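You operate a simulated robot arm through the tools that you are given. There is no shell and no other tool. Be economical: measure what you need, move in short steps, check, and stop when the job is done.

You run a simulated robot arm. Do the job below in one go: nothing can be reset, and whatever is moved stays where it is left.

Task
Shut the yellow pipe lever, torque clamp nuts 1 and 4, then open it.
Fine: use the torque driver, each till the collar turns green; driver back in its holder. Set down upright: torque driver. Where these are worked on the way, their far stop is far enough and under half their travel is too little: yellow pipe lever.

The check looks at the end state, three seconds after you hand in, the way a careful person would. Anything else that was tipped, shoved, dropped, spilled or broken makes it a failure.

Robot
A 6-joint arm with a two-finger parallel gripper on a trunk, on a base that drives. Base frame: it is fixed to the floor where the robot stands at the start and does not move with it; the origin is under the middle of the robot, x ahead of it, y to its left, z up; the surface under the hand at the start is at about z = 0.7. Lengths are in m, angles in degrees, forces in N, time in s.
With the tool pointing down near the work surface it reaches from about 0.3 to 0.8 m from the robot's upright axis, wherever it stands. Its first joint turns from -166.0 to 166.0 degrees. Places, roughly: damper lever [0.7, 0.4, 1.6]; first clamp nut [0.5, 1.1, 1]; fourth clamp nut [0.5, 0.9, 1]; second clamp nut [0.5, 1.1, 1]; third clamp nut [0.5, 0.9, 1]; torque driver [-1.25, -1.25, 1.25]; vent box drain lever [0.7, 0.6, 1.4]; yellow pipe lever [0.7, 0, 1.4]. Payload 3.91 kg.
The tool frame sits at the grasp point between the pads (the TCP): z along the fingers, y along the line on which they close. The tips reach 0.03 m beyond it. The gripper opens to 0.11 m. The fingers are 0.02 m wide and 0.01 m thick; the gripper's body (0.048 by 0.112 m) begins 0.055 m behind the TCP.
Orientation is that of the tool frame in the base frame, as a unit quaternion [w, x, y, z]. With the fingers straight down and closing along the base's y, the tool's x points along the base's -x, its y along +y and its z along -z.

Tools
- The arm moves only by the tool step_arm. Its argument "deltas" is a list of rows, each a list of 6 numbers: the shift along the tool's x, y, z in mm, then the turn, a rotation vector about the tool's x, y, z in degrees. In form: [[tx, ty, tz, ax, ay, az], ...]. A call has 1 to 12 rows; each row is the pose to reach, as a shift and turn from the pose commanded when the call began, along the tool's axes at that moment. "grip" is the opening, from 0 (shut) to 1 (fully open), set as the call begins (left out, the last holds). Rows are played at 5 a second. More than 0.05 m and 8.6 degrees between two rows, or a gripper value outside its range, and nothing of the call is played. Where a pose cannot be reached the arm comes as near as it can. A force on the tool above 40 N (or 10 N above the force at the start of the call, whichever is more), or a blocked arm, ends the call early, and 0.2 s more pass. Each finger travels about 0.045 m/s and halts on what it meets, pressing with about 33 N; the grip force reading is that of the motor and also rises with nothing between the fingers. The clock runs only during rows and for 0.2 s after the last one: add rows that repeat a pose to give the fingers time. It gives the time, the measured TCP pose, the force on the tool (base axes), the opening and the grip force at its end, in the units of the frame above (readings bear some noise), with the torque about the TCP (base axes, N m) and any sound that the robot's microphone picked up.
- Cameras (640 x 400 px; columns grow to the right, rows downward): "scene" is now at [0.0116, 0.181, 1.6456]; the picture's right is [0.29, -0.96, 0.00], its down [-0.38, -0.11, -0.92] and it looks along [0.88, 0.27, -0.39] (base axes); focal length 258 px, centre (320, 200). "wrist" rides on the gripper at [0.077, 0.007, -0.114] in the tool frame; the picture's right is [-0.09, 1.00, 0.00], its down [-0.80, -0.07, -0.59] and it looks along [-0.59, -0.05, 0.80] (tool axes); focal length 270 px, centre (320, 200). There is no depth. A picture from a camera that has moved, and an enlarged one, comes with that camera's place and axes in the base frame and with its lens.
- snapshot(camera): a new picture of that camera. The clock stands still meanwhile.
- lift_body(by): slides the trunk up (or, below 0, down) by that many m; the arm and the scene camera ride with it, the base frame stays. It gives what a move gives, with no picture.
- drive_base(legs): drives the robot by 1 to 6 legs, each [ahead, turn to the left] in m and degrees, along the robot's own axes; the way and the turn of a leg run together, so that a leg with both is an arc; at most 1.5 m and 180 degrees a leg. The arm and the cameras ride along, it lands a little off, and it stops where it bumps. It gives what a move gives.
- turn_head(pan, tilt): turns the head with the scene camera to pan (to the left, within 155 degrees either way) and tilt (down, from -29 to 69), counted from straight ahead of the robot. It gives what a move gives.
- inspect(camera, box): a new picture of the part [left, top, right, bottom] of that camera's present view, enlarged. The clock stands still meanwhile.
- job_done(): hands the job in; it is judged then, once.

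Work in short steps. Places have to be worked out from the pictures, the camera data and where the tool is seen: move nearer, look again, correct. Check each grasp and each placing, and mend what went wrong. You have 120 turns and 78 pictures in all, those below and enlarged ones among them. Open the gripper and draw the arm clear of the work before you hand the job in, unless the task says otherwise; then end with one line.

The tools are called after "Call:" by a JSON object that holds its "method" and its "body". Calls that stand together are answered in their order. step_arm: Moves the arm, as the interface text tells. Its arguments: {"type":"object","properties":{"deltas":{"type":"array","items":{"type":"array","items":{"type":"number"}}},"grip":{"type":"number"}},"required":["deltas"]} The other tools are called the same way: lift_body (by) slides the trunk up or down; drive_base (legs) drives the base; turn_head (pan, tilt) turns the head that bears the scene camera; snapshot (camera) takes a picture; inspect (camera, box) takes an enlarged picture of a part of a camera's view; job_done () hands the job in.

At the start:

```text
time_s: 0.0
ee_pos: [0.4896, 0.2073, 0.9993]
tool_rot: [0.0, 0.002, 1.0, -0.001]
wrist_force: [-0.7, 0.3, -0.2]
wrist_torque: [0.0, -0.01, -0.01]
gripper_width: 0.1101
gripper_force: 0.0
trunk travel left (down, up): [-0.575, 0.035]
robot x, y, heading: [-0.0003, 0.0015, 0.2]
head pan, tilt: [17.0, 23.1]
```

scene: 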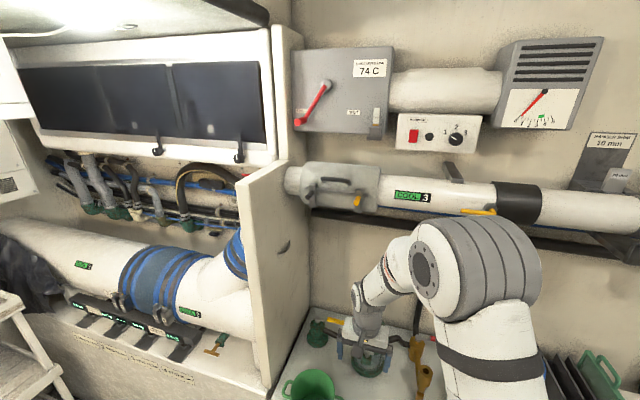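
wrist: 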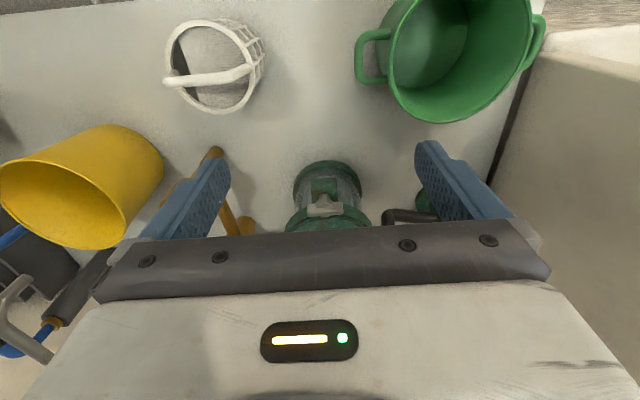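

I start by looking closely at the yellow lever and the pipe and nut region.

Call:
{"method": "inspect", "body": {"camera": "scene", "box": [380, 150, 640, 270]}}

Call:
{"method": "inspect", "body": {"camera": "scene", "box": [40, 220, 280, 390]}}

```text
2.46 times, centred on (510, 210) of scene
camera zoom: at [0.0116, 0.181, 1.6456], right [0.29, -0.96, 0.0], down [-0.38, -0.11, -0.92], along [0.88, 0.27, -0.39], focal length 634 px, centre (-148, 175)
```

zoom: 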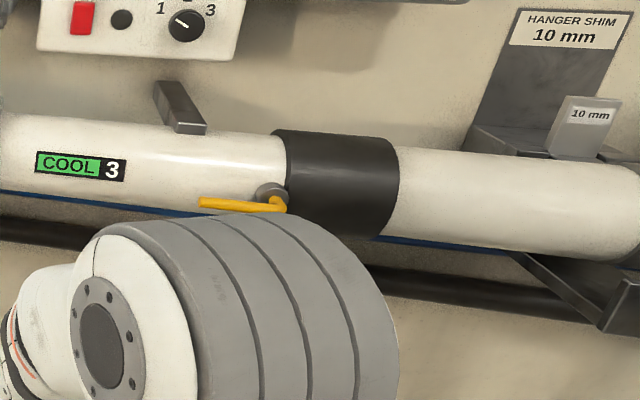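

```text
2.35 times, centred on (160, 305) of scene
camera zoom: at [0.0116, 0.181, 1.6456], right [0.29, -0.96, 0.0], down [-0.38, -0.11, -0.92], along [0.88, 0.27, -0.39], focal length 606 px, centre (696, -47)
```

zoom: 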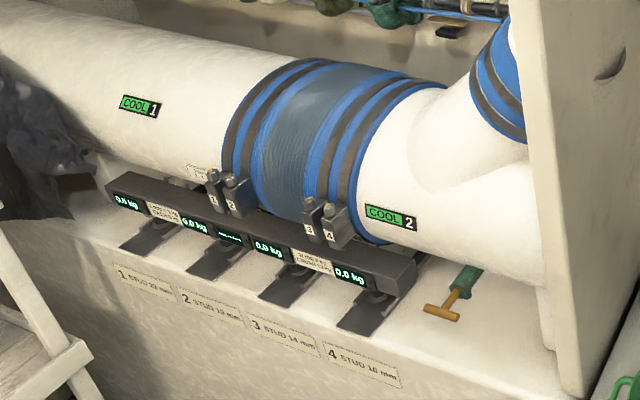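

The lever handle lies along the pipe (open). Now look behind for the torque driver and read the labels near the nuts.

Call:
{"method": "inspect", "body": {"camera": "scene", "box": [100, 280, 220, 355]}}

Call:
{"method": "turn_head", "body": {"pan": -135, "tilt": 15}}

Call:
{"method": "snapshot", "body": {"camera": "scene"}}

```text
5.33 times, centred on (160, 318) of scene
camera zoom: at [0.0116, 0.181, 1.6456], right [0.29, -0.96, 0.0], down [-0.38, -0.11, -0.92], along [0.88, 0.27, -0.39], focal length 1373 px, centre (1173, -427)
```

zoom: 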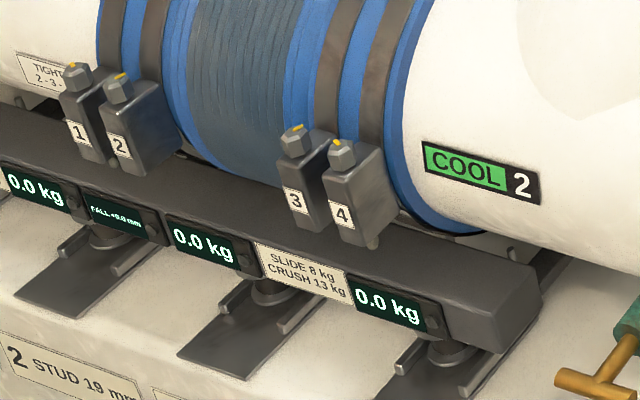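

```text
time_s: 2.4
ee_pos: [0.4897, 0.2074, 0.9994]
tool_rot: [0.0, 0.002, 1.0, 0.0]
wrist_force: [0.3, 0.0, 0.3]
wrist_torque: [0.02, -0.04, 0.02]
gripper_width: 0.11
gripper_force: 0.2
trunk travel left (down, up): [-0.575, 0.035]
robot x, y, heading: [-0.0024, 0.0032, 0.0]
head pan, tilt: [-135.0, 15.0]
```

```text
72 pictures are left
camera scene: at [-0.143, 0.0879, 1.6588], right [-0.71, 0.71, 0.0], down [0.18, 0.18, -0.97], along [-0.68, -0.68, -0.26], focal length 258 px, centre (320, 200)
```

scene: 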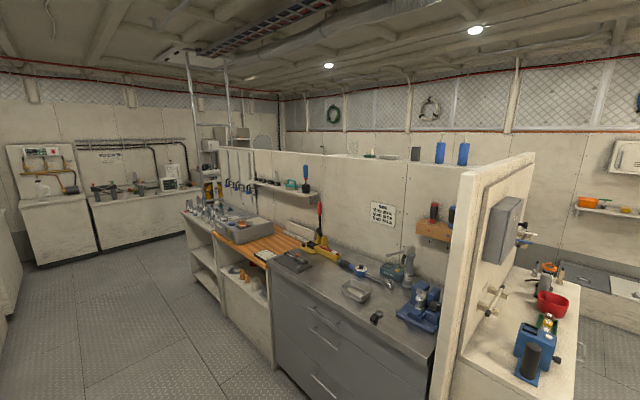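

The driver should appear near (296,194). Zoom in.

Call:
{"method": "inspect", "body": {"camera": "scene", "box": [180, 140, 340, 260]}}

Call:
{"method": "inspect", "body": {"camera": "scene", "box": [360, 185, 480, 260]}}

```text
3.33 times, centred on (260, 200) of scene
camera zoom: at [-0.143, 0.0879, 1.6588], right [-0.71, 0.71, 0.0], down [0.18, 0.18, -0.97], along [-0.68, -0.68, -0.26], focal length 858 px, centre (520, 200)
```

zoom: 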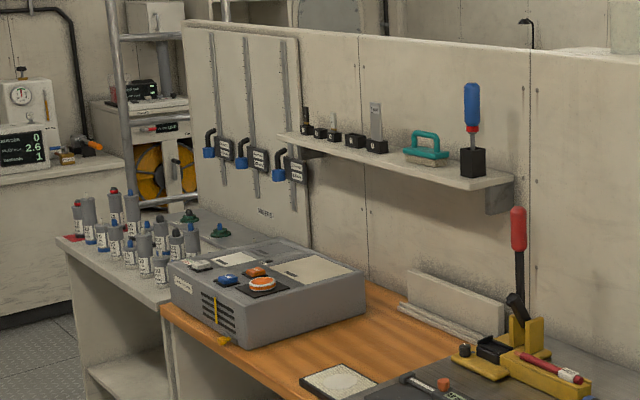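

```text
5.33 times, centred on (420, 222) of scene
camera zoom: at [-0.143, 0.0879, 1.6588], right [-0.71, 0.71, 0.0], down [0.18, 0.18, -0.97], along [-0.68, -0.68, -0.26], focal length 1373 px, centre (-213, 80)
```

zoom: 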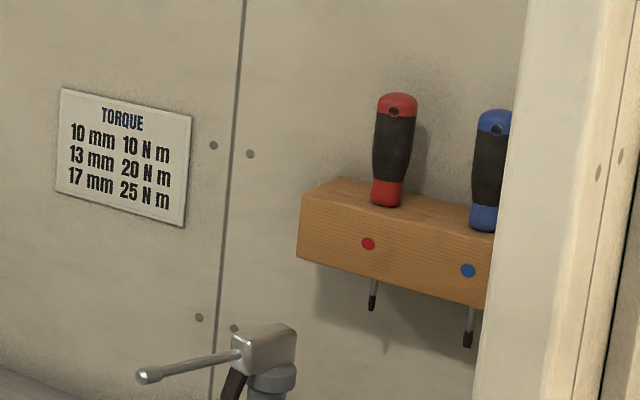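

The blue-handled driver with red collar stands in a black holder on the shelf. Lever first: bring the tool to point forward (+x) in front of the pipe at about z=1.3, away from the lever, with head turned back.

Call:
{"method": "step_arm", "body": {"deltas": [[6, -19, -32, 0, -8.18, 0], [13, -38, -64, 0, -16.36, 0], [19, -56, -95, 0, -24.5, 0], [26, -75, -127, 0, -32.7, 0], [32, -94, -159, 0, -40.9, 0], [38, -113, -191, 0, -49.1, 0], [45, -132, -223, 0, -57.3, 0], [51, -150, -255, 0, -65.4, 0], [58, -169, -286, 0, -73.6, 0], [64, -188, -318, 0, -81.8, 0], [70, -207, -350, 0, -90, 0]], "grip": 0.3}}

Call:
{"method": "turn_head", "body": {"pan": -5, "tilt": 20}}

Call:
{"method": "snapshot", "body": {"camera": "scene"}}

Call:
{"method": "snapshot", "body": {"camera": "wrist"}}

```text
time_s: 4.8
ee_pos: [0.449, 0.0227, 1.3785]
tool_rot: [0.707, 0.004, 0.707, -0.004]
wrist_force: [0.8, -0.3, -0.3]
wrist_torque: [0.01, -0.01, 0.0]
gripper_width: 0.033
gripper_force: 0.0
out of reach, approached as far as the arm can: row 7, 8, 9, 10, 11
trunk travel left (down, up): [-0.575, 0.035]
robot x, y, heading: [0.0027, 0.0024, -0.2]
head pan, tilt: [-135.0, 15.0]
```

```text
time_s: 6.9
ee_pos: [0.4484, 0.0243, 1.3789]
tool_rot: [0.707, 0.004, 0.708, -0.004]
wrist_force: [0.9, -0.4, -0.3]
wrist_torque: [-0.02, -0.01, -0.03]
gripper_width: 0.0332
gripper_force: 0.1
trunk travel left (down, up): [-0.575, 0.035]
robot x, y, heading: [0.0012, 0.0, -0.2]
head pan, tilt: [-5.0, 20.0]
```

```text
69 pictures are left
camera scene: at [0.0155, 0.1458, 1.6507], right [-0.09, -1.0, 0.0], down [-0.34, 0.03, -0.94], along [0.94, -0.08, -0.34], focal length 258 px, centre (320, 200)
```

scene: 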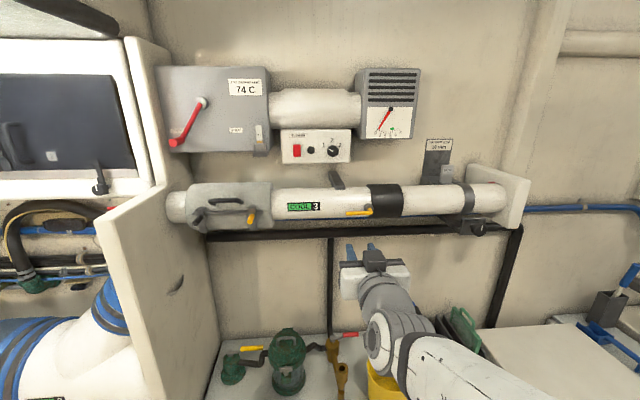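

```text
68 pictures are left
camera wrist: at [0.3335, 0.0313, 1.3027], right [0.01, 1.0, 0.09], down [-0.59, -0.06, 0.8], along [0.81, -0.06, 0.59], focal length 270 px, centre (320, 200)
```

wrist: 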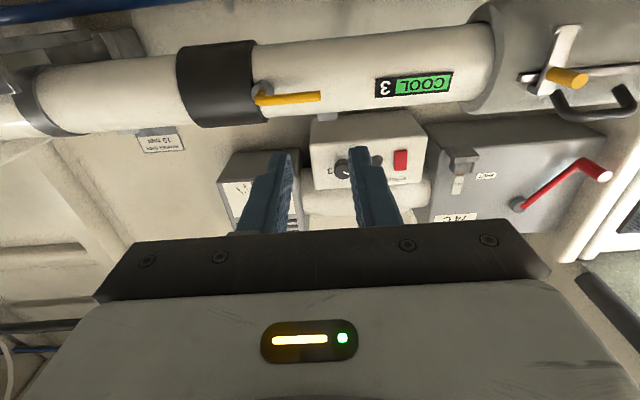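

Triangulated: pivot ≈(0.666,-0.05,1.384), handle tip ≈(0.641,0.02,1.386). Zoom on the lever to learn its turn axis.

Call:
{"method": "inspect", "body": {"camera": "wrist", "box": [220, 60, 360, 140]}}

Call:
{"method": "inspect", "body": {"camera": "scene", "box": [310, 170, 430, 245]}}

```text
4.57 times, centred on (290, 100) of wrist
camera zoom: at [0.3335, 0.0313, 1.3027], right [0.01, 1.0, 0.09], down [-0.59, -0.06, 0.8], along [0.81, -0.06, 0.59], focal length 1236 px, centre (457, 657)
```

zoom: 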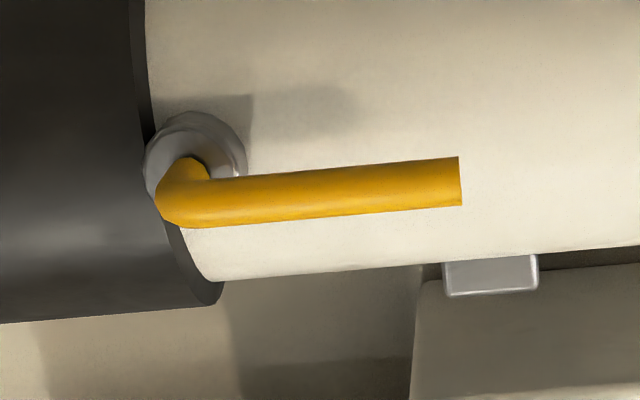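

```text
5.33 times, centred on (370, 208) of scene
camera zoom: at [0.0155, 0.1458, 1.6507], right [-0.09, -1.0, 0.0], down [-0.34, 0.03, -0.94], along [0.94, -0.08, -0.34], focal length 1373 px, centre (53, 160)
```

zoom: 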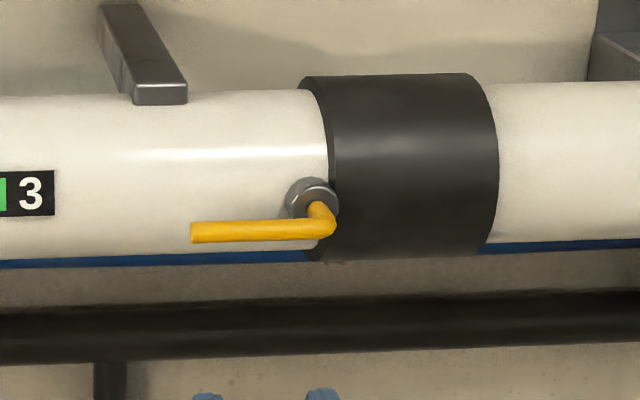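

Axis points toward the robot (−x), so the handle swings up or down. I roll the tool 90° so the fingers lie above and below the handle, still clear of it.

Call:
{"method": "step_arm", "body": {"deltas": [[0, 0, 5, 0, 0, 8.2], [0, 0, 10, 0, 0, 16.4], [0, 0, 15, 0, 0, 24.6], [0, 0, 20, 0, 0, 32.8], [0, 0, 25, 0, 0, 41], [0, 0, 30, 0, 0, 49.2], [0, 0, 35, 0, 0, 57.4], [0, 0, 40, 0, 0, 65.6], [0, 0, 45, 0, 0, 73.8], [0, 0, 50, 0, 0, 82], [0, 0, 50, 0, 0, 90]], "grip": 0.4}}

```text
time_s: 9.3
ee_pos: [0.4341, 0.0524, 1.4535]
tool_rot: [0.467, 0.476, 0.594, 0.45]
wrist_force: [0.3, 0.3, -0.8]
wrist_torque: [-0.02, 0.01, 0.01]
gripper_width: 0.0442
gripper_force: 0.2
out of reach, approached as far as the arm can: row 1, 2, 3, 4, 5, 6, 7, 8, 9, 10, 11
trunk travel left (down, up): [-0.575, 0.035]
robot x, y, heading: [0.0004, 0.0024, 0.2]
head pan, tilt: [-5.0, 20.0]
```

Too close in for this posture; I back the base up 0.2 m so the arm can stretch forward.

Call:
{"method": "drive_base", "body": {"legs": [[-0.2, 0]]}}

Call:
{"method": "step_arm", "body": {"deltas": [[0, 0, 40, 0, 0, 0], [0, 0, 80, 0, 0, 0], [0, 0, 120, 0, 0, 0], [0, 0, 120, 0, 0, 0]]}}

```text
time_s: 10.9
ee_pos: [0.2325, 0.0546, 1.453]
tool_rot: [0.465, 0.475, 0.595, 0.452]
wrist_force: [-0.4, 1.0, 1.4]
wrist_torque: [-0.01, -0.01, -0.01]
gripper_width: 0.0441
gripper_force: 0.1
trunk travel left (down, up): [-0.575, 0.035]
robot x, y, heading: [-0.2008, 0.0067, -0.1]
head pan, tilt: [-5.0, 20.0]
```

```text
time_s: 11.9
ee_pos: [0.3258, 0.0765, 1.4436]
tool_rot: [0.439, 0.461, 0.614, 0.467]
wrist_force: [-0.5, -0.3, -0.2]
wrist_torque: [-0.01, 0.03, -0.02]
gripper_width: 0.044
gripper_force: 0.0
out of reach, approached as far as the arm can: row 1, 2, 3
trunk travel left (down, up): [-0.575, 0.035]
robot x, y, heading: [-0.2003, 0.0008, 0.0]
head pan, tilt: [-5.0, 20.0]
```

Reach is recovering; correct the orientation and go to a standoff at (0.56,0,1.386).

Call:
{"method": "step_arm", "body": {"deltas": [[-19, -5, 37, -1.6, -1.7, 1.2], [-38, -10, 75, -3.2, -3.5, 2.4], [-56, -15, 112, -4.8, -5.2, 3.6], [-75, -20, 150, -6.4, -6.9, 4.8], [-94, -25, 187, -8, -8.7, 6], [-113, -30, 224, -9.7, -10.4, 7.2], [-113, -30, 224, -9.7, -10.4, 7.2]]}}

Call:
{"method": "snapshot", "body": {"camera": "wrist"}}

```text
time_s: 13.5
ee_pos: [0.5802, -0.0284, 1.383]
tool_rot: [0.526, 0.509, 0.48, 0.484]
wrist_force: [0.5, -0.4, -0.5]
wrist_torque: [0.02, 0.0, -0.01]
gripper_width: 0.044
gripper_force: 0.1
trunk travel left (down, up): [-0.575, 0.035]
robot x, y, heading: [-0.1966, 0.0075, -0.1]
head pan, tilt: [-5.0, 20.0]
```

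```text
65 pictures are left
camera wrist: at [0.4716, 0.0561, 1.3855], right [-0.03, -0.07, 1.0], down [-0.65, -0.76, -0.07], along [0.76, -0.65, -0.03], focal length 270 px, centre (320, 200)
```

wrist: 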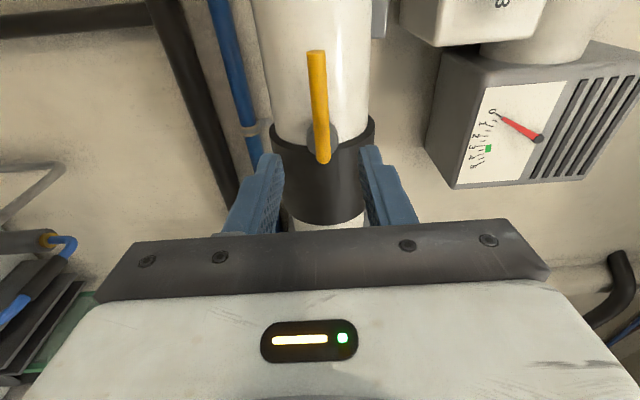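

Handle is centred between the fingers. Shift left to y≈0 and straighten, then advance to straddle the handle.

Call:
{"method": "step_arm", "body": {"deltas": [[16, 1, 0, 0.6, 2, 0.4], [31, 2, 0, 1.2, 4.07, 0.75], [31, 2, 22, 1.2, 4.07, 0.75], [31, 2, 45, 1.2, 4.07, 0.75], [31, 2, 45, 1.2, 4.07, 0.75]]}}

Call:
{"method": "snapshot", "body": {"camera": "wrist"}}

```text
time_s: 14.7
ee_pos: [0.627, -0.0005, 1.3833]
tool_rot: [0.5, 0.5, 0.5, 0.501]
wrist_force: [-0.7, 0.1, 0.1]
wrist_torque: [-0.04, 0.01, 0.02]
gripper_width: 0.044
gripper_force: 0.0
trunk travel left (down, up): [-0.575, 0.035]
robot x, y, heading: [-0.1982, 0.0002, -0.1]
head pan, tilt: [-5.0, 20.0]
```

```text
64 pictures are left
camera wrist: at [0.5129, 0.0758, 1.3908], right [0.0, -0.09, 1.0], down [-0.59, -0.8, -0.07], along [0.8, -0.59, -0.05], focal length 270 px, centre (320, 200)
```

wrist: 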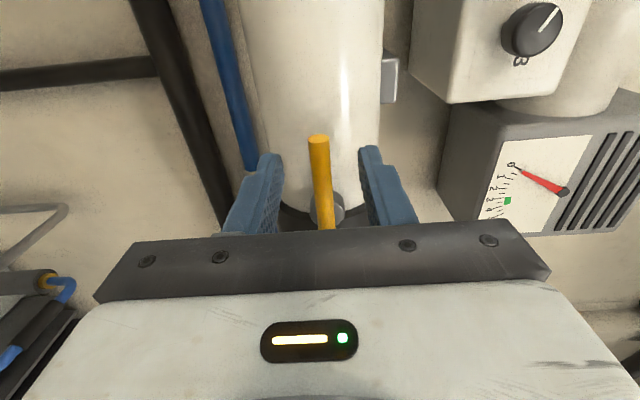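

Straddled. Narrow the fingers and try swinging the handle downward about the pivot, watching force.

Call:
{"method": "step_arm", "body": {"deltas": [[0, 0, 5, 0, 0, 0], [0, 0, 5, 0, 0, 0], [-0.5, -7, 5, 0, 0, -8], [-2, -13.8, 5, 0, 0, -16], [-4.3, -20.3, 5, 0, 0, -24], [-4.3, -20.3, 5, 0, 0, -24]], "grip": 0.18}}

Call:
{"method": "snapshot", "body": {"camera": "wrist"}}

```text
time_s: 16.1
ee_pos: [0.6349, -0.0056, 1.3641]
tool_rot: [0.594, 0.384, 0.593, 0.385]
wrist_force: [0.0, -0.1, 0.5]
wrist_torque: [0.03, -0.01, 0.04]
gripper_width: 0.0202
gripper_force: 0.6
trunk travel left (down, up): [-0.575, 0.035]
robot x, y, heading: [-0.1976, 0.0017, 0.4]
head pan, tilt: [-5.0, 20.0]
```

```text
63 pictures are left
camera wrist: at [0.5198, 0.0677, 1.339], right [0.0, 0.33, 0.94], down [-0.59, -0.76, 0.26], along [0.8, -0.56, 0.19], focal length 270 px, centre (320, 200)
```

wrist: 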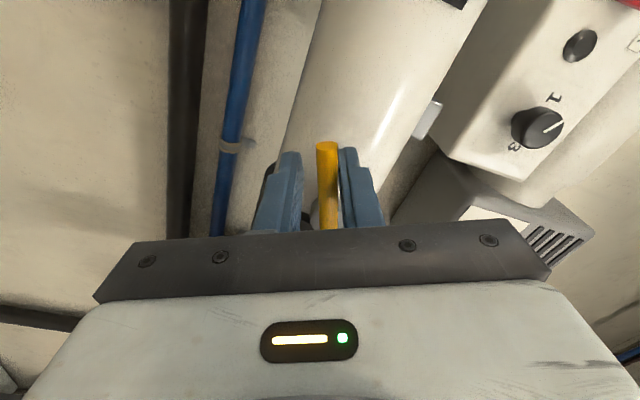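

The handle follows downward with no resistance. Continue the arc to about 92° total.

Call:
{"method": "step_arm", "body": {"deltas": [[-0.5, -7, 0, 0, 0, -8], [-1.9, -13.8, 0, 0, 0, -16], [-4.3, -20.3, 0, 0, 0, -24], [-7.6, -26.5, 0, 0, 0, -32], [-11.7, -32.1, 0, 0, 0, -40], [-16.5, -37.2, 0, 0, 0, -48], [-22, -41.5, 0, 0, 0, -56], [-28.1, -45, 0, 0, 0, -64], [-31.3, -46.4, 0, 0, 0, -68], [-31.3, -46.4, 0, 0, 0, -68]]}}

Call:
{"method": "snapshot", "body": {"camera": "wrist"}}

```text
time_s: 18.3
ee_pos: [0.6328, -0.0484, 1.3371]
tool_rot: [0.708, -0.015, 0.706, -0.013]
wrist_force: [4.2, 19.3, 10.5]
wrist_torque: [0.36, -0.15, 0.02]
gripper_width: 0.0294
gripper_force: 9.2
trunk travel left (down, up): [-0.575, 0.035]
robot x, y, heading: [-0.1972, 0.0021, -0.1]
head pan, tilt: [-5.0, 20.0]
```

```text
62 pictures are left
camera wrist: at [0.5187, -0.0445, 1.2595], right [0.0, 1.0, 0.05], down [-0.6, -0.04, 0.8], along [0.8, -0.03, 0.6], focal length 270 px, centre (320, 200)
```

wrist: 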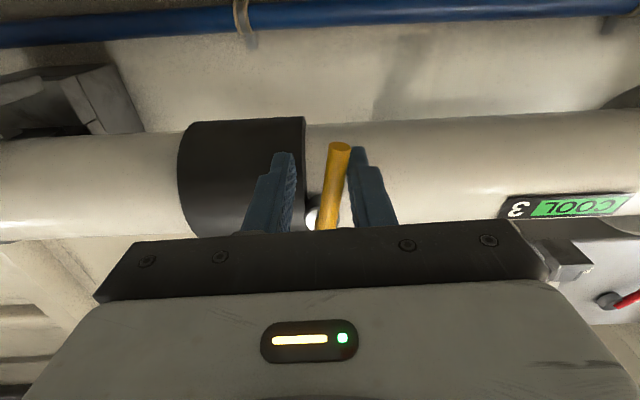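

Resistance now: handle appears near a stop about 80–90°. Push slightly further toward −y to confirm it's the far stop.

Call:
{"method": "step_arm", "body": {"deltas": [[0, -5, 0, 0, 0, 0], [0, -10, 0, 0, 0, 0], [0, -10, 0, 0, 0, 0]]}}

Call:
{"method": "inspect", "body": {"camera": "wrist", "box": [220, 100, 420, 240]}}

```text
time_s: 19.1
ee_pos: [0.6328, -0.0522, 1.3363]
tool_rot: [0.708, -0.016, 0.706, -0.012]
wrist_force: [5.3, 35.2, 11.5]
wrist_torque: [0.55, -0.45, 0.02]
gripper_width: 0.037
gripper_force: 16.9
trunk travel left (down, up): [-0.575, 0.035]
robot x, y, heading: [-0.2028, 0.005, -0.0]
head pan, tilt: [-5.0, 20.0]
```

```text
2.86 times, centred on (320, 170) of wrist
camera zoom: at [0.5185, -0.0493, 1.2596], right [0.0, 1.0, 0.05], down [-0.6, -0.04, 0.8], along [0.8, -0.02, 0.6], focal length 772 px, centre (320, 286)
```

zoom: 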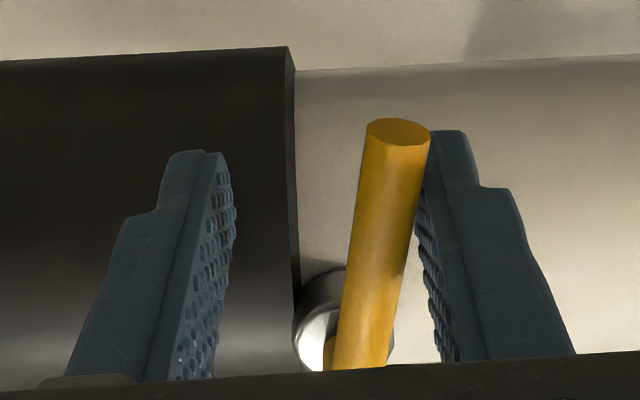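

Firm stop: lever is shut. Ease off, open, and withdraw straight back.

Call:
{"method": "step_arm", "body": {"deltas": [[0, 12, 0, 0, 0, 0], [0, 14, 0, 0, 0, 0], [0, 14, 0, 0, 0, 0], [0, 14, -40, 0, 0, 0], [0, 14, -80, 0, 0, 0], [0, 14, -120, 0, 0, 0]], "grip": 0.45}}

Call:
{"method": "inspect", "body": {"camera": "scene", "box": [220, 130, 460, 280]}}

```text
time_s: 20.5
ee_pos: [0.5126, -0.0483, 1.3357]
tool_rot: [0.708, -0.014, 0.706, -0.012]
wrist_force: [-0.3, -0.4, 0.3]
wrist_torque: [0.01, 0.02, -0.03]
gripper_width: 0.0497
gripper_force: 0.1
trunk travel left (down, up): [-0.575, 0.035]
robot x, y, heading: [-0.1954, 0.0032, -0.1]
head pan, tilt: [-5.0, 20.0]
```

```text
2.67 times, centred on (340, 205) of scene
camera zoom: at [-0.1846, 0.1459, 1.6507], right [-0.09, -1.0, 0.0], down [-0.34, 0.03, -0.94], along [0.94, -0.08, -0.34], focal length 687 px, centre (267, 187)
```

zoom: 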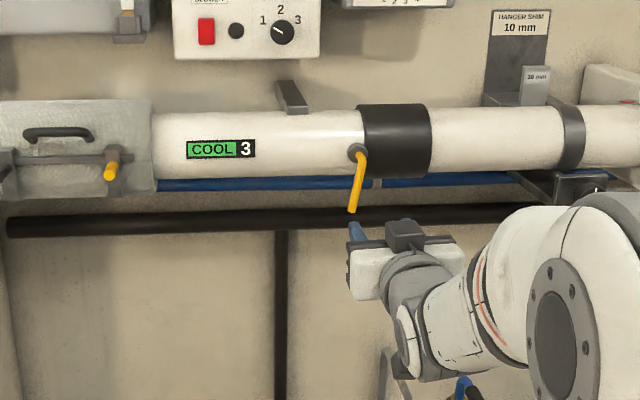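

Lever confirmed shut. Back the base off and bring the hand to a tool-down pose at about z=1.42, which also tests the reach needed to grab the driver from above.

Call:
{"method": "drive_base", "body": {"legs": [[-0.1, 0]]}}

Call:
{"method": "step_arm", "body": {"deltas": [[-8, 0, -18, 0, 8.18, 0], [-16, 0, -36, 0, 16.4, 0], [-24, 0, -55, 0, 24.5, 0], [-32, 0, -73, 0, 32.7, 0], [-40, 0, -91, 0, 40.9, 0], [-48, 0, -110, 0, 49.1, 0], [-56, 0, -128, 0, 57.3, 0], [-64, 0, -146, 0, 65.5, 0], [-72, 0, -164, 0, 73.6, 0], [-80, 0, -182, 0, 81.8, 0], [-85, 0, -200, 0, 90, 0], [-85, 0, -200, 0, 90, 0]]}}

```text
time_s: 21.6
ee_pos: [0.4119, -0.0489, 1.3351]
tool_rot: [0.708, -0.012, 0.706, -0.014]
wrist_force: [0.4, 0.6, 0.7]
wrist_torque: [0.0, 0.05, -0.02]
gripper_width: 0.0496
gripper_force: 0.1
trunk travel left (down, up): [-0.575, 0.035]
robot x, y, heading: [-0.2961, 0.0026, -0.2]
head pan, tilt: [-5.0, 20.0]
```

```text
time_s: 24.2
ee_pos: [0.2248, -0.0276, 1.449]
tool_rot: [0.019, 0.001, 0.991, 0.136]
wrist_force: [0.3, -0.1, 0.4]
wrist_torque: [-0.03, -0.02, 0.01]
gripper_width: 0.0494
gripper_force: 0.1
out of reach, approached as far as the arm can: row 3, 4, 5, 6, 7, 8, 9, 10, 11, 12
trunk travel left (down, up): [-0.575, 0.035]
robot x, y, heading: [-0.2982, 0.0005, 0.2]
head pan, tilt: [-5.0, 20.0]
```

Reachable with slight tilt at z≈1.45. Now drive toward the shelf: turn right, ahead 1.25, turn right.

Call:
{"method": "drive_base", "body": {"legs": [[0, -90], [1.25, 0], [0, -90]]}}

Call:
{"method": "turn_head", "body": {"pan": 0, "tilt": 20}}

Call:
{"method": "snapshot", "body": {"camera": "scene"}}

```text
time_s: 38.1
ee_pos: [-0.7924, -1.2433, 1.449]
tool_rot: [0.137, 0.99, 0.021, -0.016]
wrist_force: [0.2, 0.1, -0.2]
wrist_torque: [-0.01, 0.02, 0.0]
gripper_width: 0.0497
gripper_force: 0.0
trunk travel left (down, up): [-0.575, 0.035]
robot x, y, heading: [-0.2661, -1.2813, -177.1]
head pan, tilt: [-5.0, 20.0]
```

```text
time_s: 38.8
ee_pos: [-0.7913, -1.2433, 1.449]
tool_rot: [0.137, 0.99, 0.021, -0.016]
wrist_force: [0.0, 1.0, -0.4]
wrist_torque: [0.0, 0.01, -0.01]
gripper_width: 0.0496
gripper_force: 0.1
trunk travel left (down, up): [-0.575, 0.035]
robot x, y, heading: [-0.2591, -1.2851, -177.0]
head pan, tilt: [0.0, 20.0]
```

```text
59 pictures are left
camera scene: at [-0.2751, -1.4341, 1.6506], right [-0.06, 1.0, 0.0], down [0.34, 0.02, -0.94], along [-0.94, -0.05, -0.34], focal length 258 px, centre (320, 200)
```

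scene: 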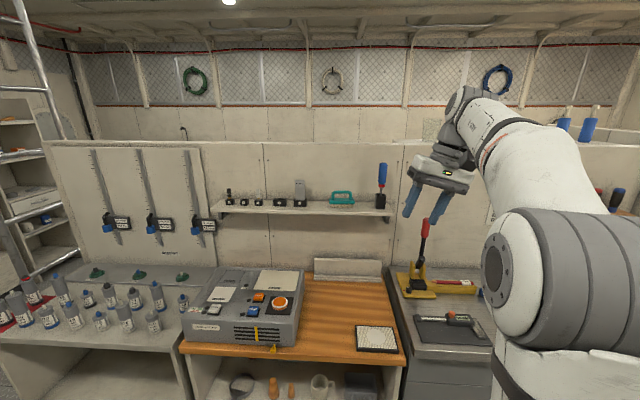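

Call:
{"method": "inspect", "body": {"camera": "scene", "box": [210, 150, 410, 270]}}

Call:
{"method": "inspect", "body": {"camera": "wrist", "box": [0, 0, 640, 240]}}

```text
3.20 times, centred on (310, 210) of scene
camera zoom: at [-0.2751, -1.4341, 1.6506], right [-0.06, 1.0, 0.0], down [0.34, 0.02, -0.94], along [-0.94, -0.05, -0.34], focal length 824 px, centre (352, 168)
```

zoom: 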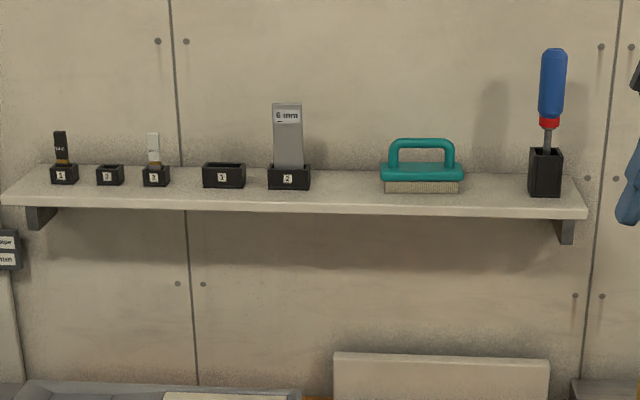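

```text
1.00 times, centred on (320, 120) of wrist (not enlarged: the box is as wide or as high as the picture)
camera zoom: at [-0.7118, -1.2167, 1.5585], right [-0.04, -0.96, 0.27], down [-0.79, 0.2, 0.58], along [-0.61, -0.19, -0.77], focal length 270 px, centre (320, 280)
```

zoom: 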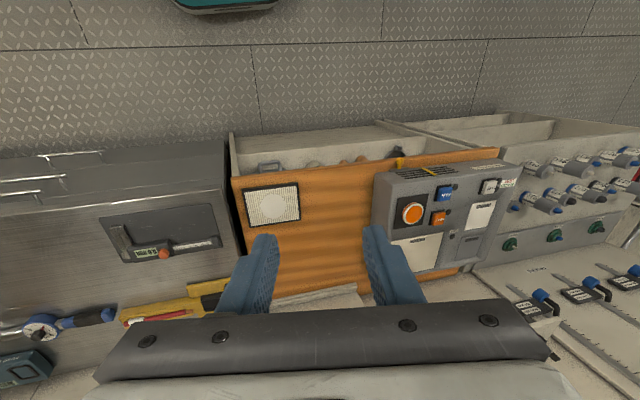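

Driver estimated near (-1.25,-1.247), handle z≈1.365–1.45, holder on shelf at z≈1.27. I raise the trunk fully and drive 0.25 m nearer (hand stays short of the driver).

Call:
{"method": "lift_body", "body": {"by": 0.035}}

Call:
{"method": "drive_base", "body": {"legs": [[0, -3], [0.25, 0]]}}

Call:
{"method": "snapshot", "body": {"camera": "scene"}}

```text
time_s: 39.5
ee_pos: [-0.7921, -1.2423, 1.4841]
tool_rot: [0.137, 0.99, 0.02, -0.017]
wrist_force: [0.1, 0.0, 0.6]
wrist_torque: [0.0, 0.02, 0.0]
gripper_width: 0.0494
gripper_force: 0.1
trunk travel left (down, up): [-0.61, 0.0]
robot x, y, heading: [-0.2649, -1.2853, -177.1]
head pan, tilt: [0.0, 20.0]
```

```text
time_s: 41.8
ee_pos: [-1.0385, -1.2151, 1.4834]
tool_rot: [0.137, 0.99, -0.006, -0.019]
wrist_force: [-0.9, 0.2, 0.3]
wrist_torque: [-0.02, -0.04, -0.01]
gripper_width: 0.0495
gripper_force: 0.1
trunk travel left (down, up): [-0.61, 0.0]
robot x, y, heading: [-0.5122, -1.2889, 179.9]
head pan, tilt: [0.0, 20.0]
```

```text
56 pictures are left
camera scene: at [-0.5334, -1.4339, 1.6856], right [0.0, 1.0, 0.0], down [0.34, 0.0, -0.94], along [-0.94, 0.0, -0.34], focal length 258 px, centre (320, 200)
```

scene: 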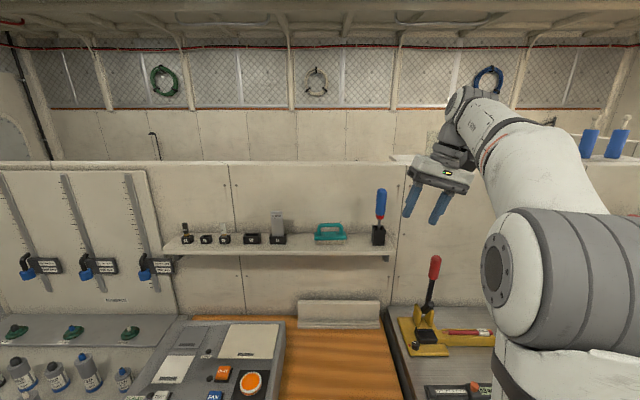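

Straighten the tool to vertical and move partway toward the driver to (-1.12,-1.25,1.48), testing reach.

Call:
{"method": "step_arm", "body": {"deltas": [[-27, 11, 4, 5.2, 0.7, -0.2], [-54, 22, 8, 10.5, 1.5, -0.5], [-80, 34, 13, 15.7, 2.2, -0.7], [-80, 34, 13, 15.7, 2.2, -0.7]], "grip": 0.6}}

Call:
{"method": "snapshot", "body": {"camera": "wrist"}}

```text
time_s: 42.8
ee_pos: [-1.1202, -1.2142, 1.5061]
tool_rot: [0.124, 0.992, 0.014, -0.031]
wrist_force: [1.0, -0.8, 0.9]
wrist_torque: [0.01, 0.11, -0.03]
gripper_width: 0.0663
gripper_force: 0.0
out of reach, approached as far as the arm can: row 1, 2, 3, 4
trunk travel left (down, up): [-0.61, 0.0]
robot x, y, heading: [-0.5157, -1.2849, 180.1]
head pan, tilt: [0.0, 20.0]
```

```text
55 pictures are left
camera wrist: at [-1.0363, -1.1911, 1.6137], right [-0.05, -0.97, 0.25], down [-0.77, 0.2, 0.61], along [-0.64, -0.16, -0.75], focal length 270 px, centre (320, 200)
```

wrist: 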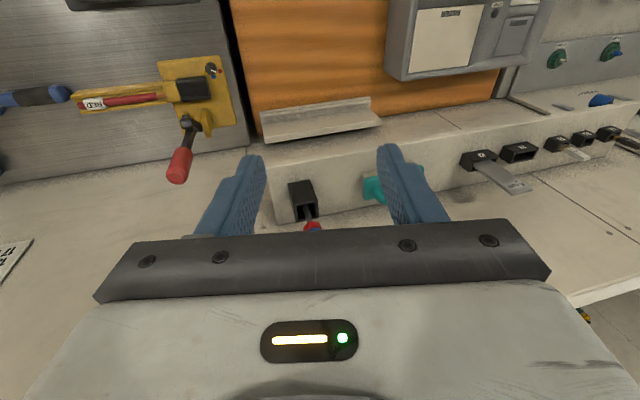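

Tilt persists at this height. Lower to z≈1.43 and ask for vertical to see whether it becomes reachable.

Call:
{"method": "step_arm", "body": {"deltas": [[2, 8, 40, 7, 1.8, 0.8], [4, 17, 82, 14.2, 3.6, 1.6], [4, 17, 82, 14.2, 3.6, 1.6]]}}

```text
time_s: 43.6
ee_pos: [-1.1345, -1.2411, 1.4394]
tool_rot: [0.137, 0.99, 0.007, -0.011]
wrist_force: [0.4, 0.3, 1.0]
wrist_torque: [-0.01, -0.05, 0.01]
gripper_width: 0.0659
gripper_force: 0.0
out of reach, approached as far as the arm can: row 1, 2, 3
trunk travel left (down, up): [-0.61, 0.0]
robot x, y, heading: [-0.511, -1.2878, 179.9]
head pan, tilt: [0.0, 20.0]
```

Still tilted; test whether vertical is reachable lower down, away from the shelf (x≈-1.0, z≈1.25).

Call:
{"method": "step_arm", "body": {"deltas": [[32, -13, 0, 0, 0, 0], [65, -13, 10, 0, 0, 0], [97, -20, 50, 4, 0, 0], [130, -30, 95, 8, 0, 0], [130, -40, 140, 12, 0, 0], [130, -51, 182, 15.7, 1, 0.8], [130, -51, 182, 15.7, 1, 0.8]]}}

Call:
{"method": "snapshot", "body": {"camera": "scene"}}

```text
refused: row 3 steps farther than a row can; nothing moved
```

```text
54 pictures are left
camera scene: at [-0.5335, -1.4331, 1.6857], right [0.0, 1.0, 0.0], down [0.34, 0.0, -0.94], along [-0.94, 0.0, -0.34], focal length 258 px, centre (320, 200)
```

scene: 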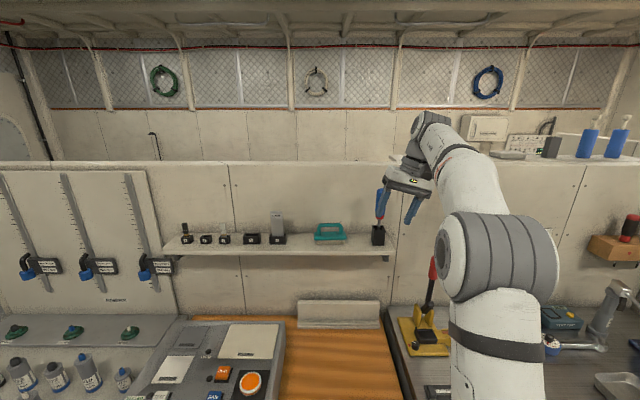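

Rows were too long; repeat with smaller ones.

Call:
{"method": "step_arm", "body": {"deltas": [[40, -3, 0, 0, 0, 0], [80, -6, 10, 0, 0, 0], [110, -13, 40, 2, 0, 0], [120, -25, 80, 6, 0, 0], [130, -35, 120, 10, 0, 0], [130, -43, 155, 14, 0, 0], [130, -51, 182, 15.7, 1, 0.8], [130, -51, 182, 15.7, 1, 0.8]]}}

```text
time_s: 45.4
ee_pos: [-1.0047, -1.2423, 1.258]
tool_rot: [0.119, 0.992, 0.003, -0.041]
wrist_force: [0.6, 0.4, -0.6]
wrist_torque: [0.02, -0.03, 0.0]
gripper_width: 0.0662
gripper_force: 0.0
out of reach, approached as far as the arm can: row 4, 5, 6, 7, 8
trunk travel left (down, up): [-0.61, 0.0]
robot x, y, heading: [-0.5138, -1.285, 179.7]
head pan, tilt: [0.0, 20.0]
```

Even here it's tilted, so it is a configuration matter. At the start the hand was 0.2 m to the robot's left; test that lateral offset.

Call:
{"method": "step_arm", "body": {"deltas": [[0, 40, 0, 2.7, 0.9, 0], [0, 80, 10, 5.4, 1.8, 0], [0, 120, 20, 8.1, 2.7, 0], [0, 160, 30, 10.8, 3.6, 0], [0, 200, 40, 13.6, 4.7, 0.3], [0, 200, 40, 13.6, 4.7, 0.3]]}}

```text
time_s: 46.8
ee_pos: [-1.0008, -1.3541, 1.2073]
tool_rot: [0.116, 0.993, 0.014, -0.019]
wrist_force: [0.0, -0.9, 0.6]
wrist_torque: [0.02, 0.05, 0.02]
gripper_width: 0.0659
gripper_force: 0.1
out of reach, approached as far as the arm can: row 1, 2, 3, 4, 5, 6
trunk travel left (down, up): [-0.61, 0.0]
robot x, y, heading: [-0.5113, -1.2847, 179.8]
head pan, tilt: [0.0, 20.0]
```

Some wrist joint seems at its limit. Try a roll about the tool axis (+60°) to see if it frees.

Call:
{"method": "step_arm", "body": {"deltas": [[0, 0, -20, 0, 0, 8], [0, 0, -40, 0, 0, 16], [0, 0, -40, 0, 0, 24], [0, 0, -40, 0, 0, 32], [0, 0, -40, 0, 0, 40], [0, 0, -40, 0, 0, 48], [0, 0, -40, 0, 0, 56], [0, 0, -40, 0, 0, 60]]}}

Call:
{"method": "step_arm", "body": {"deltas": [[0, 0, 0, 3.4, -5.9, 0], [0, 0, 0, 6.7, -11.6, 0], [0, 0, 0, 6.7, -11.6, 0]]}}

```text
time_s: 48.6
ee_pos: [-0.9022, -1.2488, 1.032]
tool_rot: [0.167, 0.875, -0.454, 0.003]
wrist_force: [-0.1, -1.0, -0.6]
wrist_torque: [-0.02, 0.03, -0.01]
gripper_width: 0.0658
gripper_force: 0.1
out of reach, approached as far as the arm can: row 1, 2, 3, 4, 5, 6, 7, 8
trunk travel left (down, up): [-0.61, 0.0]
robot x, y, heading: [-0.5141, -1.284, 180.1]
head pan, tilt: [0.0, 20.0]
```

```text
time_s: 49.4
ee_pos: [-0.9108, -1.2437, 1.0123]
tool_rot: [0.101, 0.878, -0.462, -0.08]
wrist_force: [-0.7, -0.1, -0.2]
wrist_torque: [-0.02, -0.02, 0.02]
gripper_width: 0.0658
gripper_force: 0.1
out of reach, approached as far as the arm can: row 1, 2
trunk travel left (down, up): [-0.61, 0.0]
robot x, y, heading: [-0.5157, -1.2871, 179.9]
head pan, tilt: [0.0, 20.0]
```

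Now it responds. Raise 0.15 m and straighten, checking whether it is free.

Call:
{"method": "step_arm", "body": {"deltas": [[-2, 10, -38, 3.6, 0.7, 0], [-4, 20, -74, 7.2, 1.4, 0], [-6, 30, -110, 10.8, 2.1, 0], [-7, 38, -145, 14.5, 2.8, 0], [-7, 38, -145, 14.5, 2.8, 0]]}}

Call:
{"method": "snapshot", "body": {"camera": "scene"}}

```text
time_s: 50.6
ee_pos: [-0.9002, -1.2122, 1.0065]
tool_rot: [0.058, 0.88, -0.463, -0.088]
wrist_force: [-0.7, 0.5, -0.3]
wrist_torque: [-0.01, -0.01, -0.05]
gripper_width: 0.0662
gripper_force: 0.1
out of reach, approached as far as the arm can: row 1, 2, 3, 4, 5
trunk travel left (down, up): [-0.61, 0.0]
robot x, y, heading: [-0.5157, -1.2837, 179.9]
head pan, tilt: [0.0, 20.0]
```

```text
53 pictures are left
camera scene: at [-0.5317, -1.434, 1.6856], right [0.0, 1.0, 0.0], down [0.34, 0.0, -0.94], along [-0.94, 0.0, -0.34], focal length 258 px, centre (320, 200)
```

scene: 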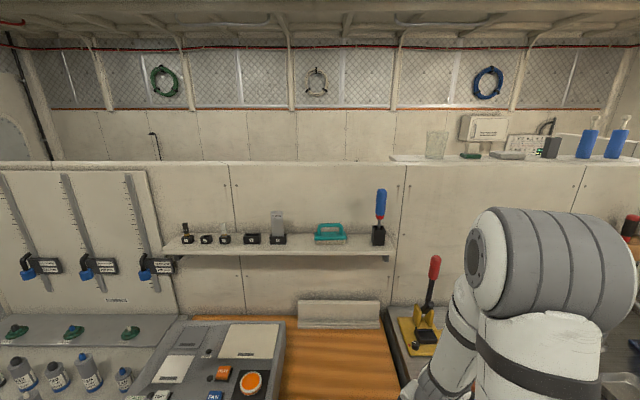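

The elbow is folded too tightly. Extend outward and up together to unfold, keeping orientation.

Call:
{"method": "step_arm", "body": {"deltas": [[-10, 28, -35, 0, 0, 0], [-20, 55, -70, 0, 0, 0], [-30, 80, -105, 0, 0, 0], [-42, 105, -140, 0, 0, 0], [-55, 130, -175, 0, 0, 0], [-55, 130, -175, 0, 0, 0]]}}

```text
time_s: 52.0
ee_pos: [-0.914, -1.1792, 1.0497]
tool_rot: [0.089, 0.879, -0.454, -0.114]
wrist_force: [0.0, 0.5, -0.3]
wrist_torque: [0.02, 0.01, 0.02]
gripper_width: 0.0658
gripper_force: 0.1
out of reach, approached as far as the arm can: row 1, 2, 3, 4, 5, 6
trunk travel left (down, up): [-0.61, 0.0]
robot x, y, heading: [-0.513, -1.2821, 180.0]
head pan, tilt: [0.0, 20.0]
```

Movement is still stuck, so roll back the other way (−70°) to free that joint.

Call:
{"method": "step_arm", "body": {"deltas": [[0, 0, 0, 0, 0, -8], [0, 0, 0, 0, 0, -16], [0, 0, 0, 0, 0, -24], [0, 0, 0, 0, 0, -32], [0, 0, 0, 0, 0, -40], [0, 0, 0, 0, 0, -48], [0, 0, 0, 0, 0, -56], [0, 0, 0, 0, 0, -64], [0, 0, 0, 0, 0, -72], [0, 0, 0, 0, 0, -72]]}}

```text
time_s: 54.2
ee_pos: [-0.9185, -1.1839, 1.0494]
tool_rot: [0.003, 0.978, 0.15, -0.145]
wrist_force: [0.1, 1.1, -0.1]
wrist_torque: [0.0, -0.02, -0.03]
gripper_width: 0.066
gripper_force: 0.1
trunk travel left (down, up): [-0.61, 0.0]
robot x, y, heading: [-0.5133, -1.2853, 179.8]
head pan, tilt: [0.0, 20.0]
```

Free again, tilt only 17° forward. Straighten while moving up to (-1.0,-1.2,1.2).

Call:
{"method": "step_arm", "body": {"deltas": [[-24, -3, -24, -0.4, 3.3, 0], [-48, -6, -48, -0.9, 6.6, 0], [-72, -8, -72, -1.3, 10, 0], [-96, -11, -96, -1.8, 13.3, 0], [-120, -14, -120, -2.2, 16.6, 0], [-120, -14, -120, -2.2, 16.6, 0]]}}

```text
time_s: 55.6
ee_pos: [-0.9894, -1.2017, 1.1519]
tool_rot: [0.082, 0.983, 0.149, -0.063]
wrist_force: [0.7, 0.1, 0.8]
wrist_torque: [0.01, 0.01, 0.05]
gripper_width: 0.0662
gripper_force: 0.0
out of reach, approached as far as the arm can: row 2, 3, 4, 5, 6
trunk travel left (down, up): [-0.61, 0.0]
robot x, y, heading: [-0.5157, -1.2851, 180.1]
head pan, tilt: [0.0, 20.0]
```

Stuck again partway; roll further negative (−50°), then straighten.

Call:
{"method": "step_arm", "body": {"deltas": [[0, 0, 0, 0, 0, -8], [0, 0, 0, 0, 0, -16], [0, 0, 0, 0, 0, -24], [0, 0, 0, 0, 0, -32], [0, 0, 0, 0, 0, -40], [0, 0, 0, 0, 0, -48], [0, 0, 0, 0, 0, -48]]}}

```text
time_s: 57.2
ee_pos: [-0.9892, -1.2025, 1.1526]
tool_rot: [0.049, 0.837, 0.538, -0.091]
wrist_force: [0.6, -0.1, -0.6]
wrist_torque: [0.03, 0.03, -0.03]
gripper_width: 0.066
gripper_force: 0.0
trunk travel left (down, up): [-0.61, 0.0]
robot x, y, heading: [-0.5132, -1.2842, 180.1]
head pan, tilt: [0.0, 20.0]
```

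Call:
{"method": "step_arm", "body": {"deltas": [[-12, 3, -23, 0, 3, 0], [-24, 6, -46, 0, 6, 0], [-36, 9, -70, -0.5, 9, 0], [-47, 11, -93, -0.9, 11.8, 0], [-47, 11, -93, -0.9, 11.8, 0]]}}

```text
time_s: 58.4
ee_pos: [-0.9808, -1.2328, 1.2091]
tool_rot: [0.065, 0.836, 0.536, -0.097]
wrist_force: [0.1, -0.4, 0.4]
wrist_torque: [0.01, 0.01, 0.02]
gripper_width: 0.0662
gripper_force: 0.0
out of reach, approached as far as the arm can: row 1, 2, 3, 4, 5
trunk travel left (down, up): [-0.61, 0.0]
robot x, y, heading: [-0.5162, -1.2863, 180.1]
head pan, tilt: [0.0, 20.0]
```

A vertical grip at this height seems beyond the wrist. I'll use a forward-tilted (30° from vertical) grip with fingers closing along y, and lift toward z≈1.3.

Call:
{"method": "step_arm", "body": {"deltas": [[-5, -1, -9, 2.7, -1.7, 6.8], [-9, -3, -18, 5.4, -3.3, 13.5], [-14, -4, -28, 8.2, -5, 20.3], [-19, -6, -37, 10.9, -6.6, 27], [-23, -7, -46, 13.6, -8.3, 33.8], [-28, -8, -55, 16.3, -9.9, 40.5], [-33, -10, -65, 19, -11.6, 47.3], [-37, -11, -74, 21.8, -13.2, 54], [-42, -12, -83, 24.5, -14.9, 60.8], [-42, -12, -83, 24.5, -14.9, 60.8]]}}

```text
time_s: 60.6
ee_pos: [-0.9964, -1.2188, 1.2852]
tool_rot: [0.021, 0.963, 0.005, -0.269]
wrist_force: [0.1, -0.4, 0.4]
wrist_torque: [0.0, 0.0, 0.01]
gripper_width: 0.0659
gripper_force: 0.0
out of reach, approached as far as the arm can: row 7, 8, 9, 10
trunk travel left (down, up): [-0.61, 0.0]
robot x, y, heading: [-0.5124, -1.2865, 180.1]
head pan, tilt: [0.0, 20.0]
```

Nearly there. Raise to z≈1.43 with 40° tilt, staying short of the driver.

Call:
{"method": "step_arm", "body": {"deltas": [[-20, 8, -32, 0, -2.5, 0], [-39, 15, -64, -0.5, -5, 0], [-58, 23, -97, -1, -7.5, 0], [-77, 31, -129, -2, -10, 0], [-77, 31, -129, -2, -10, 0]]}}

Call:
{"method": "snapshot", "body": {"camera": "wrist"}}

```text
time_s: 61.8
ee_pos: [-0.9931, -1.2289, 1.4318]
tool_rot: [0.028, 0.938, 0.009, -0.346]
wrist_force: [-0.3, -1.0, 0.8]
wrist_torque: [-0.02, 0.04, 0.0]
gripper_width: 0.0659
gripper_force: 0.1
out of reach, approached as far as the arm can: row 1, 2, 3, 4, 5
trunk travel left (down, up): [-0.61, 0.0]
robot x, y, heading: [-0.5154, -1.2858, 180.1]
head pan, tilt: [0.0, 20.0]
```

```text
52 pictures are left
camera wrist: at [-0.8603, -1.2294, 1.4683], right [-0.03, -0.99, 0.1], down [-0.23, 0.11, 0.97], along [-0.97, 0.01, -0.23], focal length 270 px, centre (320, 200)
```

wrist: 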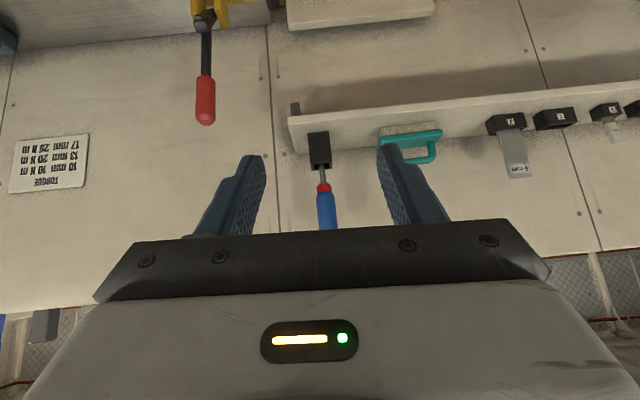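

Triangulation gives the driver axis at about x=-1.30, y=-1.237, handle z≈1.352–1.44. Move to a pre-grasp (-1.20,-1.237,1.43) with 30° tilt.

Call:
{"method": "step_arm", "body": {"deltas": [[-31, 0, 27, 0.7, 2, 0], [-63, 0, 54, 1.4, 4, 0], [-94, 0, 80, 2, 6, 0], [-126, 0, 107, 2.7, 8.4, 0], [-157, 0, 134, 3.4, 10.5, 0.2], [-157, 0, 134, 3.4, 10.5, 0.2]], "grip": 0.7}}

Call:
{"method": "snapshot", "body": {"camera": "wrist"}}

```text
time_s: 63.2
ee_pos: [-1.202, -1.2387, 1.4401]
tool_rot: [0.102, 0.957, -0.038, -0.269]
wrist_force: [0.3, 0.8, 0.7]
wrist_torque: [-0.06, 0.05, 0.02]
gripper_width: 0.0769
gripper_force: 0.1
out of reach, approached as far as the arm can: row 1, 2, 3, 4, 5, 6
trunk travel left (down, up): [-0.61, 0.0]
robot x, y, heading: [-0.5167, -1.2852, 179.9]
head pan, tilt: [0.0, 20.0]
```

```text
51 pictures are left
camera wrist: at [-1.0771, -1.2346, 1.4989], right [-0.09, -0.96, 0.26], down [-0.37, 0.28, 0.89], along [-0.92, -0.02, -0.38], focal length 270 px, centre (320, 200)
```

wrist: 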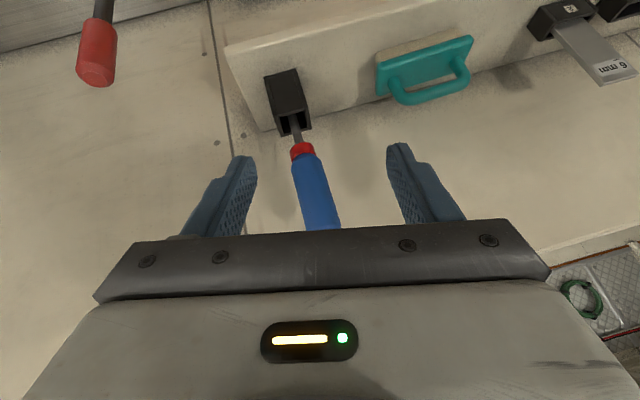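

Axis refined to (-1.308,-1.235). 30° is too steep for the wrist here; go to 45° at a pre-grasp 90 mm back along the approach.

Call:
{"method": "step_arm", "body": {"deltas": [[-16, 1, 0, 3, -4.5, -2.8], [-32, 1, 0, 6, -9, -5.6], [-48, 2, 1, 9.2, -13.5, -8.5], [-48, 2, 1, 9.2, -13.5, -8.5]], "grip": 0.7}}

Call:
{"method": "snapshot", "body": {"camera": "wrist"}}

```text
time_s: 64.2
ee_pos: [-1.2336, -1.2027, 1.4432]
tool_rot: [0.033, 0.922, 0.011, -0.385]
wrist_force: [-0.3, -0.1, -0.3]
wrist_torque: [0.0, 0.0, 0.06]
gripper_width: 0.0769
gripper_force: 0.2
out of reach, approached as far as the arm can: row 1, 2, 3, 4
trunk travel left (down, up): [-0.61, 0.0]
robot x, y, heading: [-0.5136, -1.2876, 180.1]
head pan, tilt: [0.0, 20.0]
```

```text
50 pictures are left
camera wrist: at [-1.0974, -1.2021, 1.4701], right [-0.02, -0.99, 0.12], down [-0.15, 0.12, 0.98], along [-0.99, 0.0, -0.15], focal length 270 px, centre (320, 200)
```

wrist: 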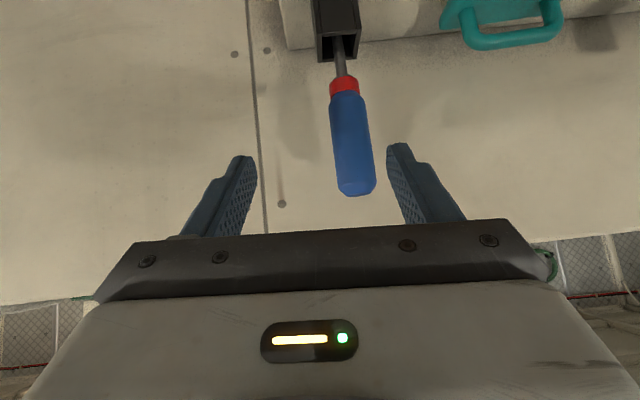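

The reach is stretched at this height, so being nearer would help. Check base clearance to the bench by looking down.

Call:
{"method": "turn_head", "body": {"pan": 0, "tilt": 69}}

Call:
{"method": "snapshot", "body": {"camera": "scene"}}

```text
time_s: 65.3
ee_pos: [-1.2336, -1.2023, 1.444]
tool_rot: [0.033, 0.922, 0.01, -0.384]
wrist_force: [-0.1, -0.1, -0.3]
wrist_torque: [-0.04, 0.03, 0.01]
gripper_width: 0.0769
gripper_force: 0.1
trunk travel left (down, up): [-0.61, 0.0]
robot x, y, heading: [-0.5152, -1.2837, 179.8]
head pan, tilt: [0.0, 68.8]
```

```text
49 pictures are left
camera scene: at [-0.4948, -1.4339, 1.6182], right [0.0, 1.0, 0.0], down [0.93, 0.0, -0.36], along [-0.36, 0.0, -0.93], focal length 258 px, centre (320, 200)
```

scene: 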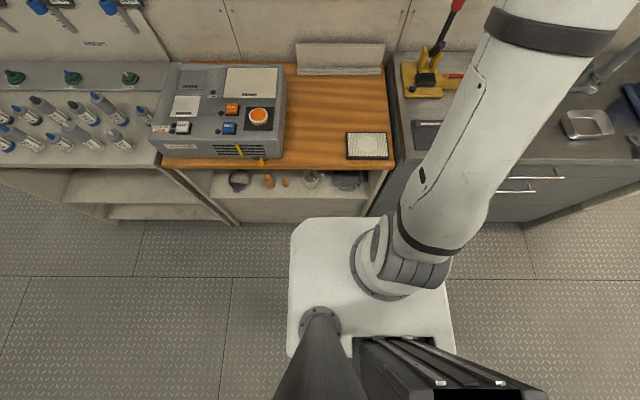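

Base front has ~5 cm before the bench; edge forward 0.03 m only. Then set a 55° tilt at pre-grasp.

Call:
{"method": "drive_base", "body": {"legs": [[0.03, 0]]}}

Call:
{"method": "turn_head", "body": {"pan": 0, "tilt": 15}}

```text
time_s: 66.2
ee_pos: [-1.2662, -1.2022, 1.4412]
tool_rot: [0.034, 0.923, 0.01, -0.383]
wrist_force: [-1.2, -0.2, -0.6]
wrist_torque: [0.03, -0.05, 0.0]
gripper_width: 0.0772
gripper_force: 0.2
trunk travel left (down, up): [-0.61, 0.0]
robot x, y, heading: [-0.5451, -1.2845, 180.1]
head pan, tilt: [0.0, 68.8]
```

```text
time_s: 67.4
ee_pos: [-1.263, -1.2026, 1.4435]
tool_rot: [0.034, 0.923, 0.01, -0.384]
wrist_force: [0.2, -0.2, 0.8]
wrist_torque: [0.0, -0.03, 0.0]
gripper_width: 0.077
gripper_force: 0.0
trunk travel left (down, up): [-0.61, 0.0]
robot x, y, heading: [-0.544, -1.2882, 180.1]
head pan, tilt: [0.0, 15.0]
```

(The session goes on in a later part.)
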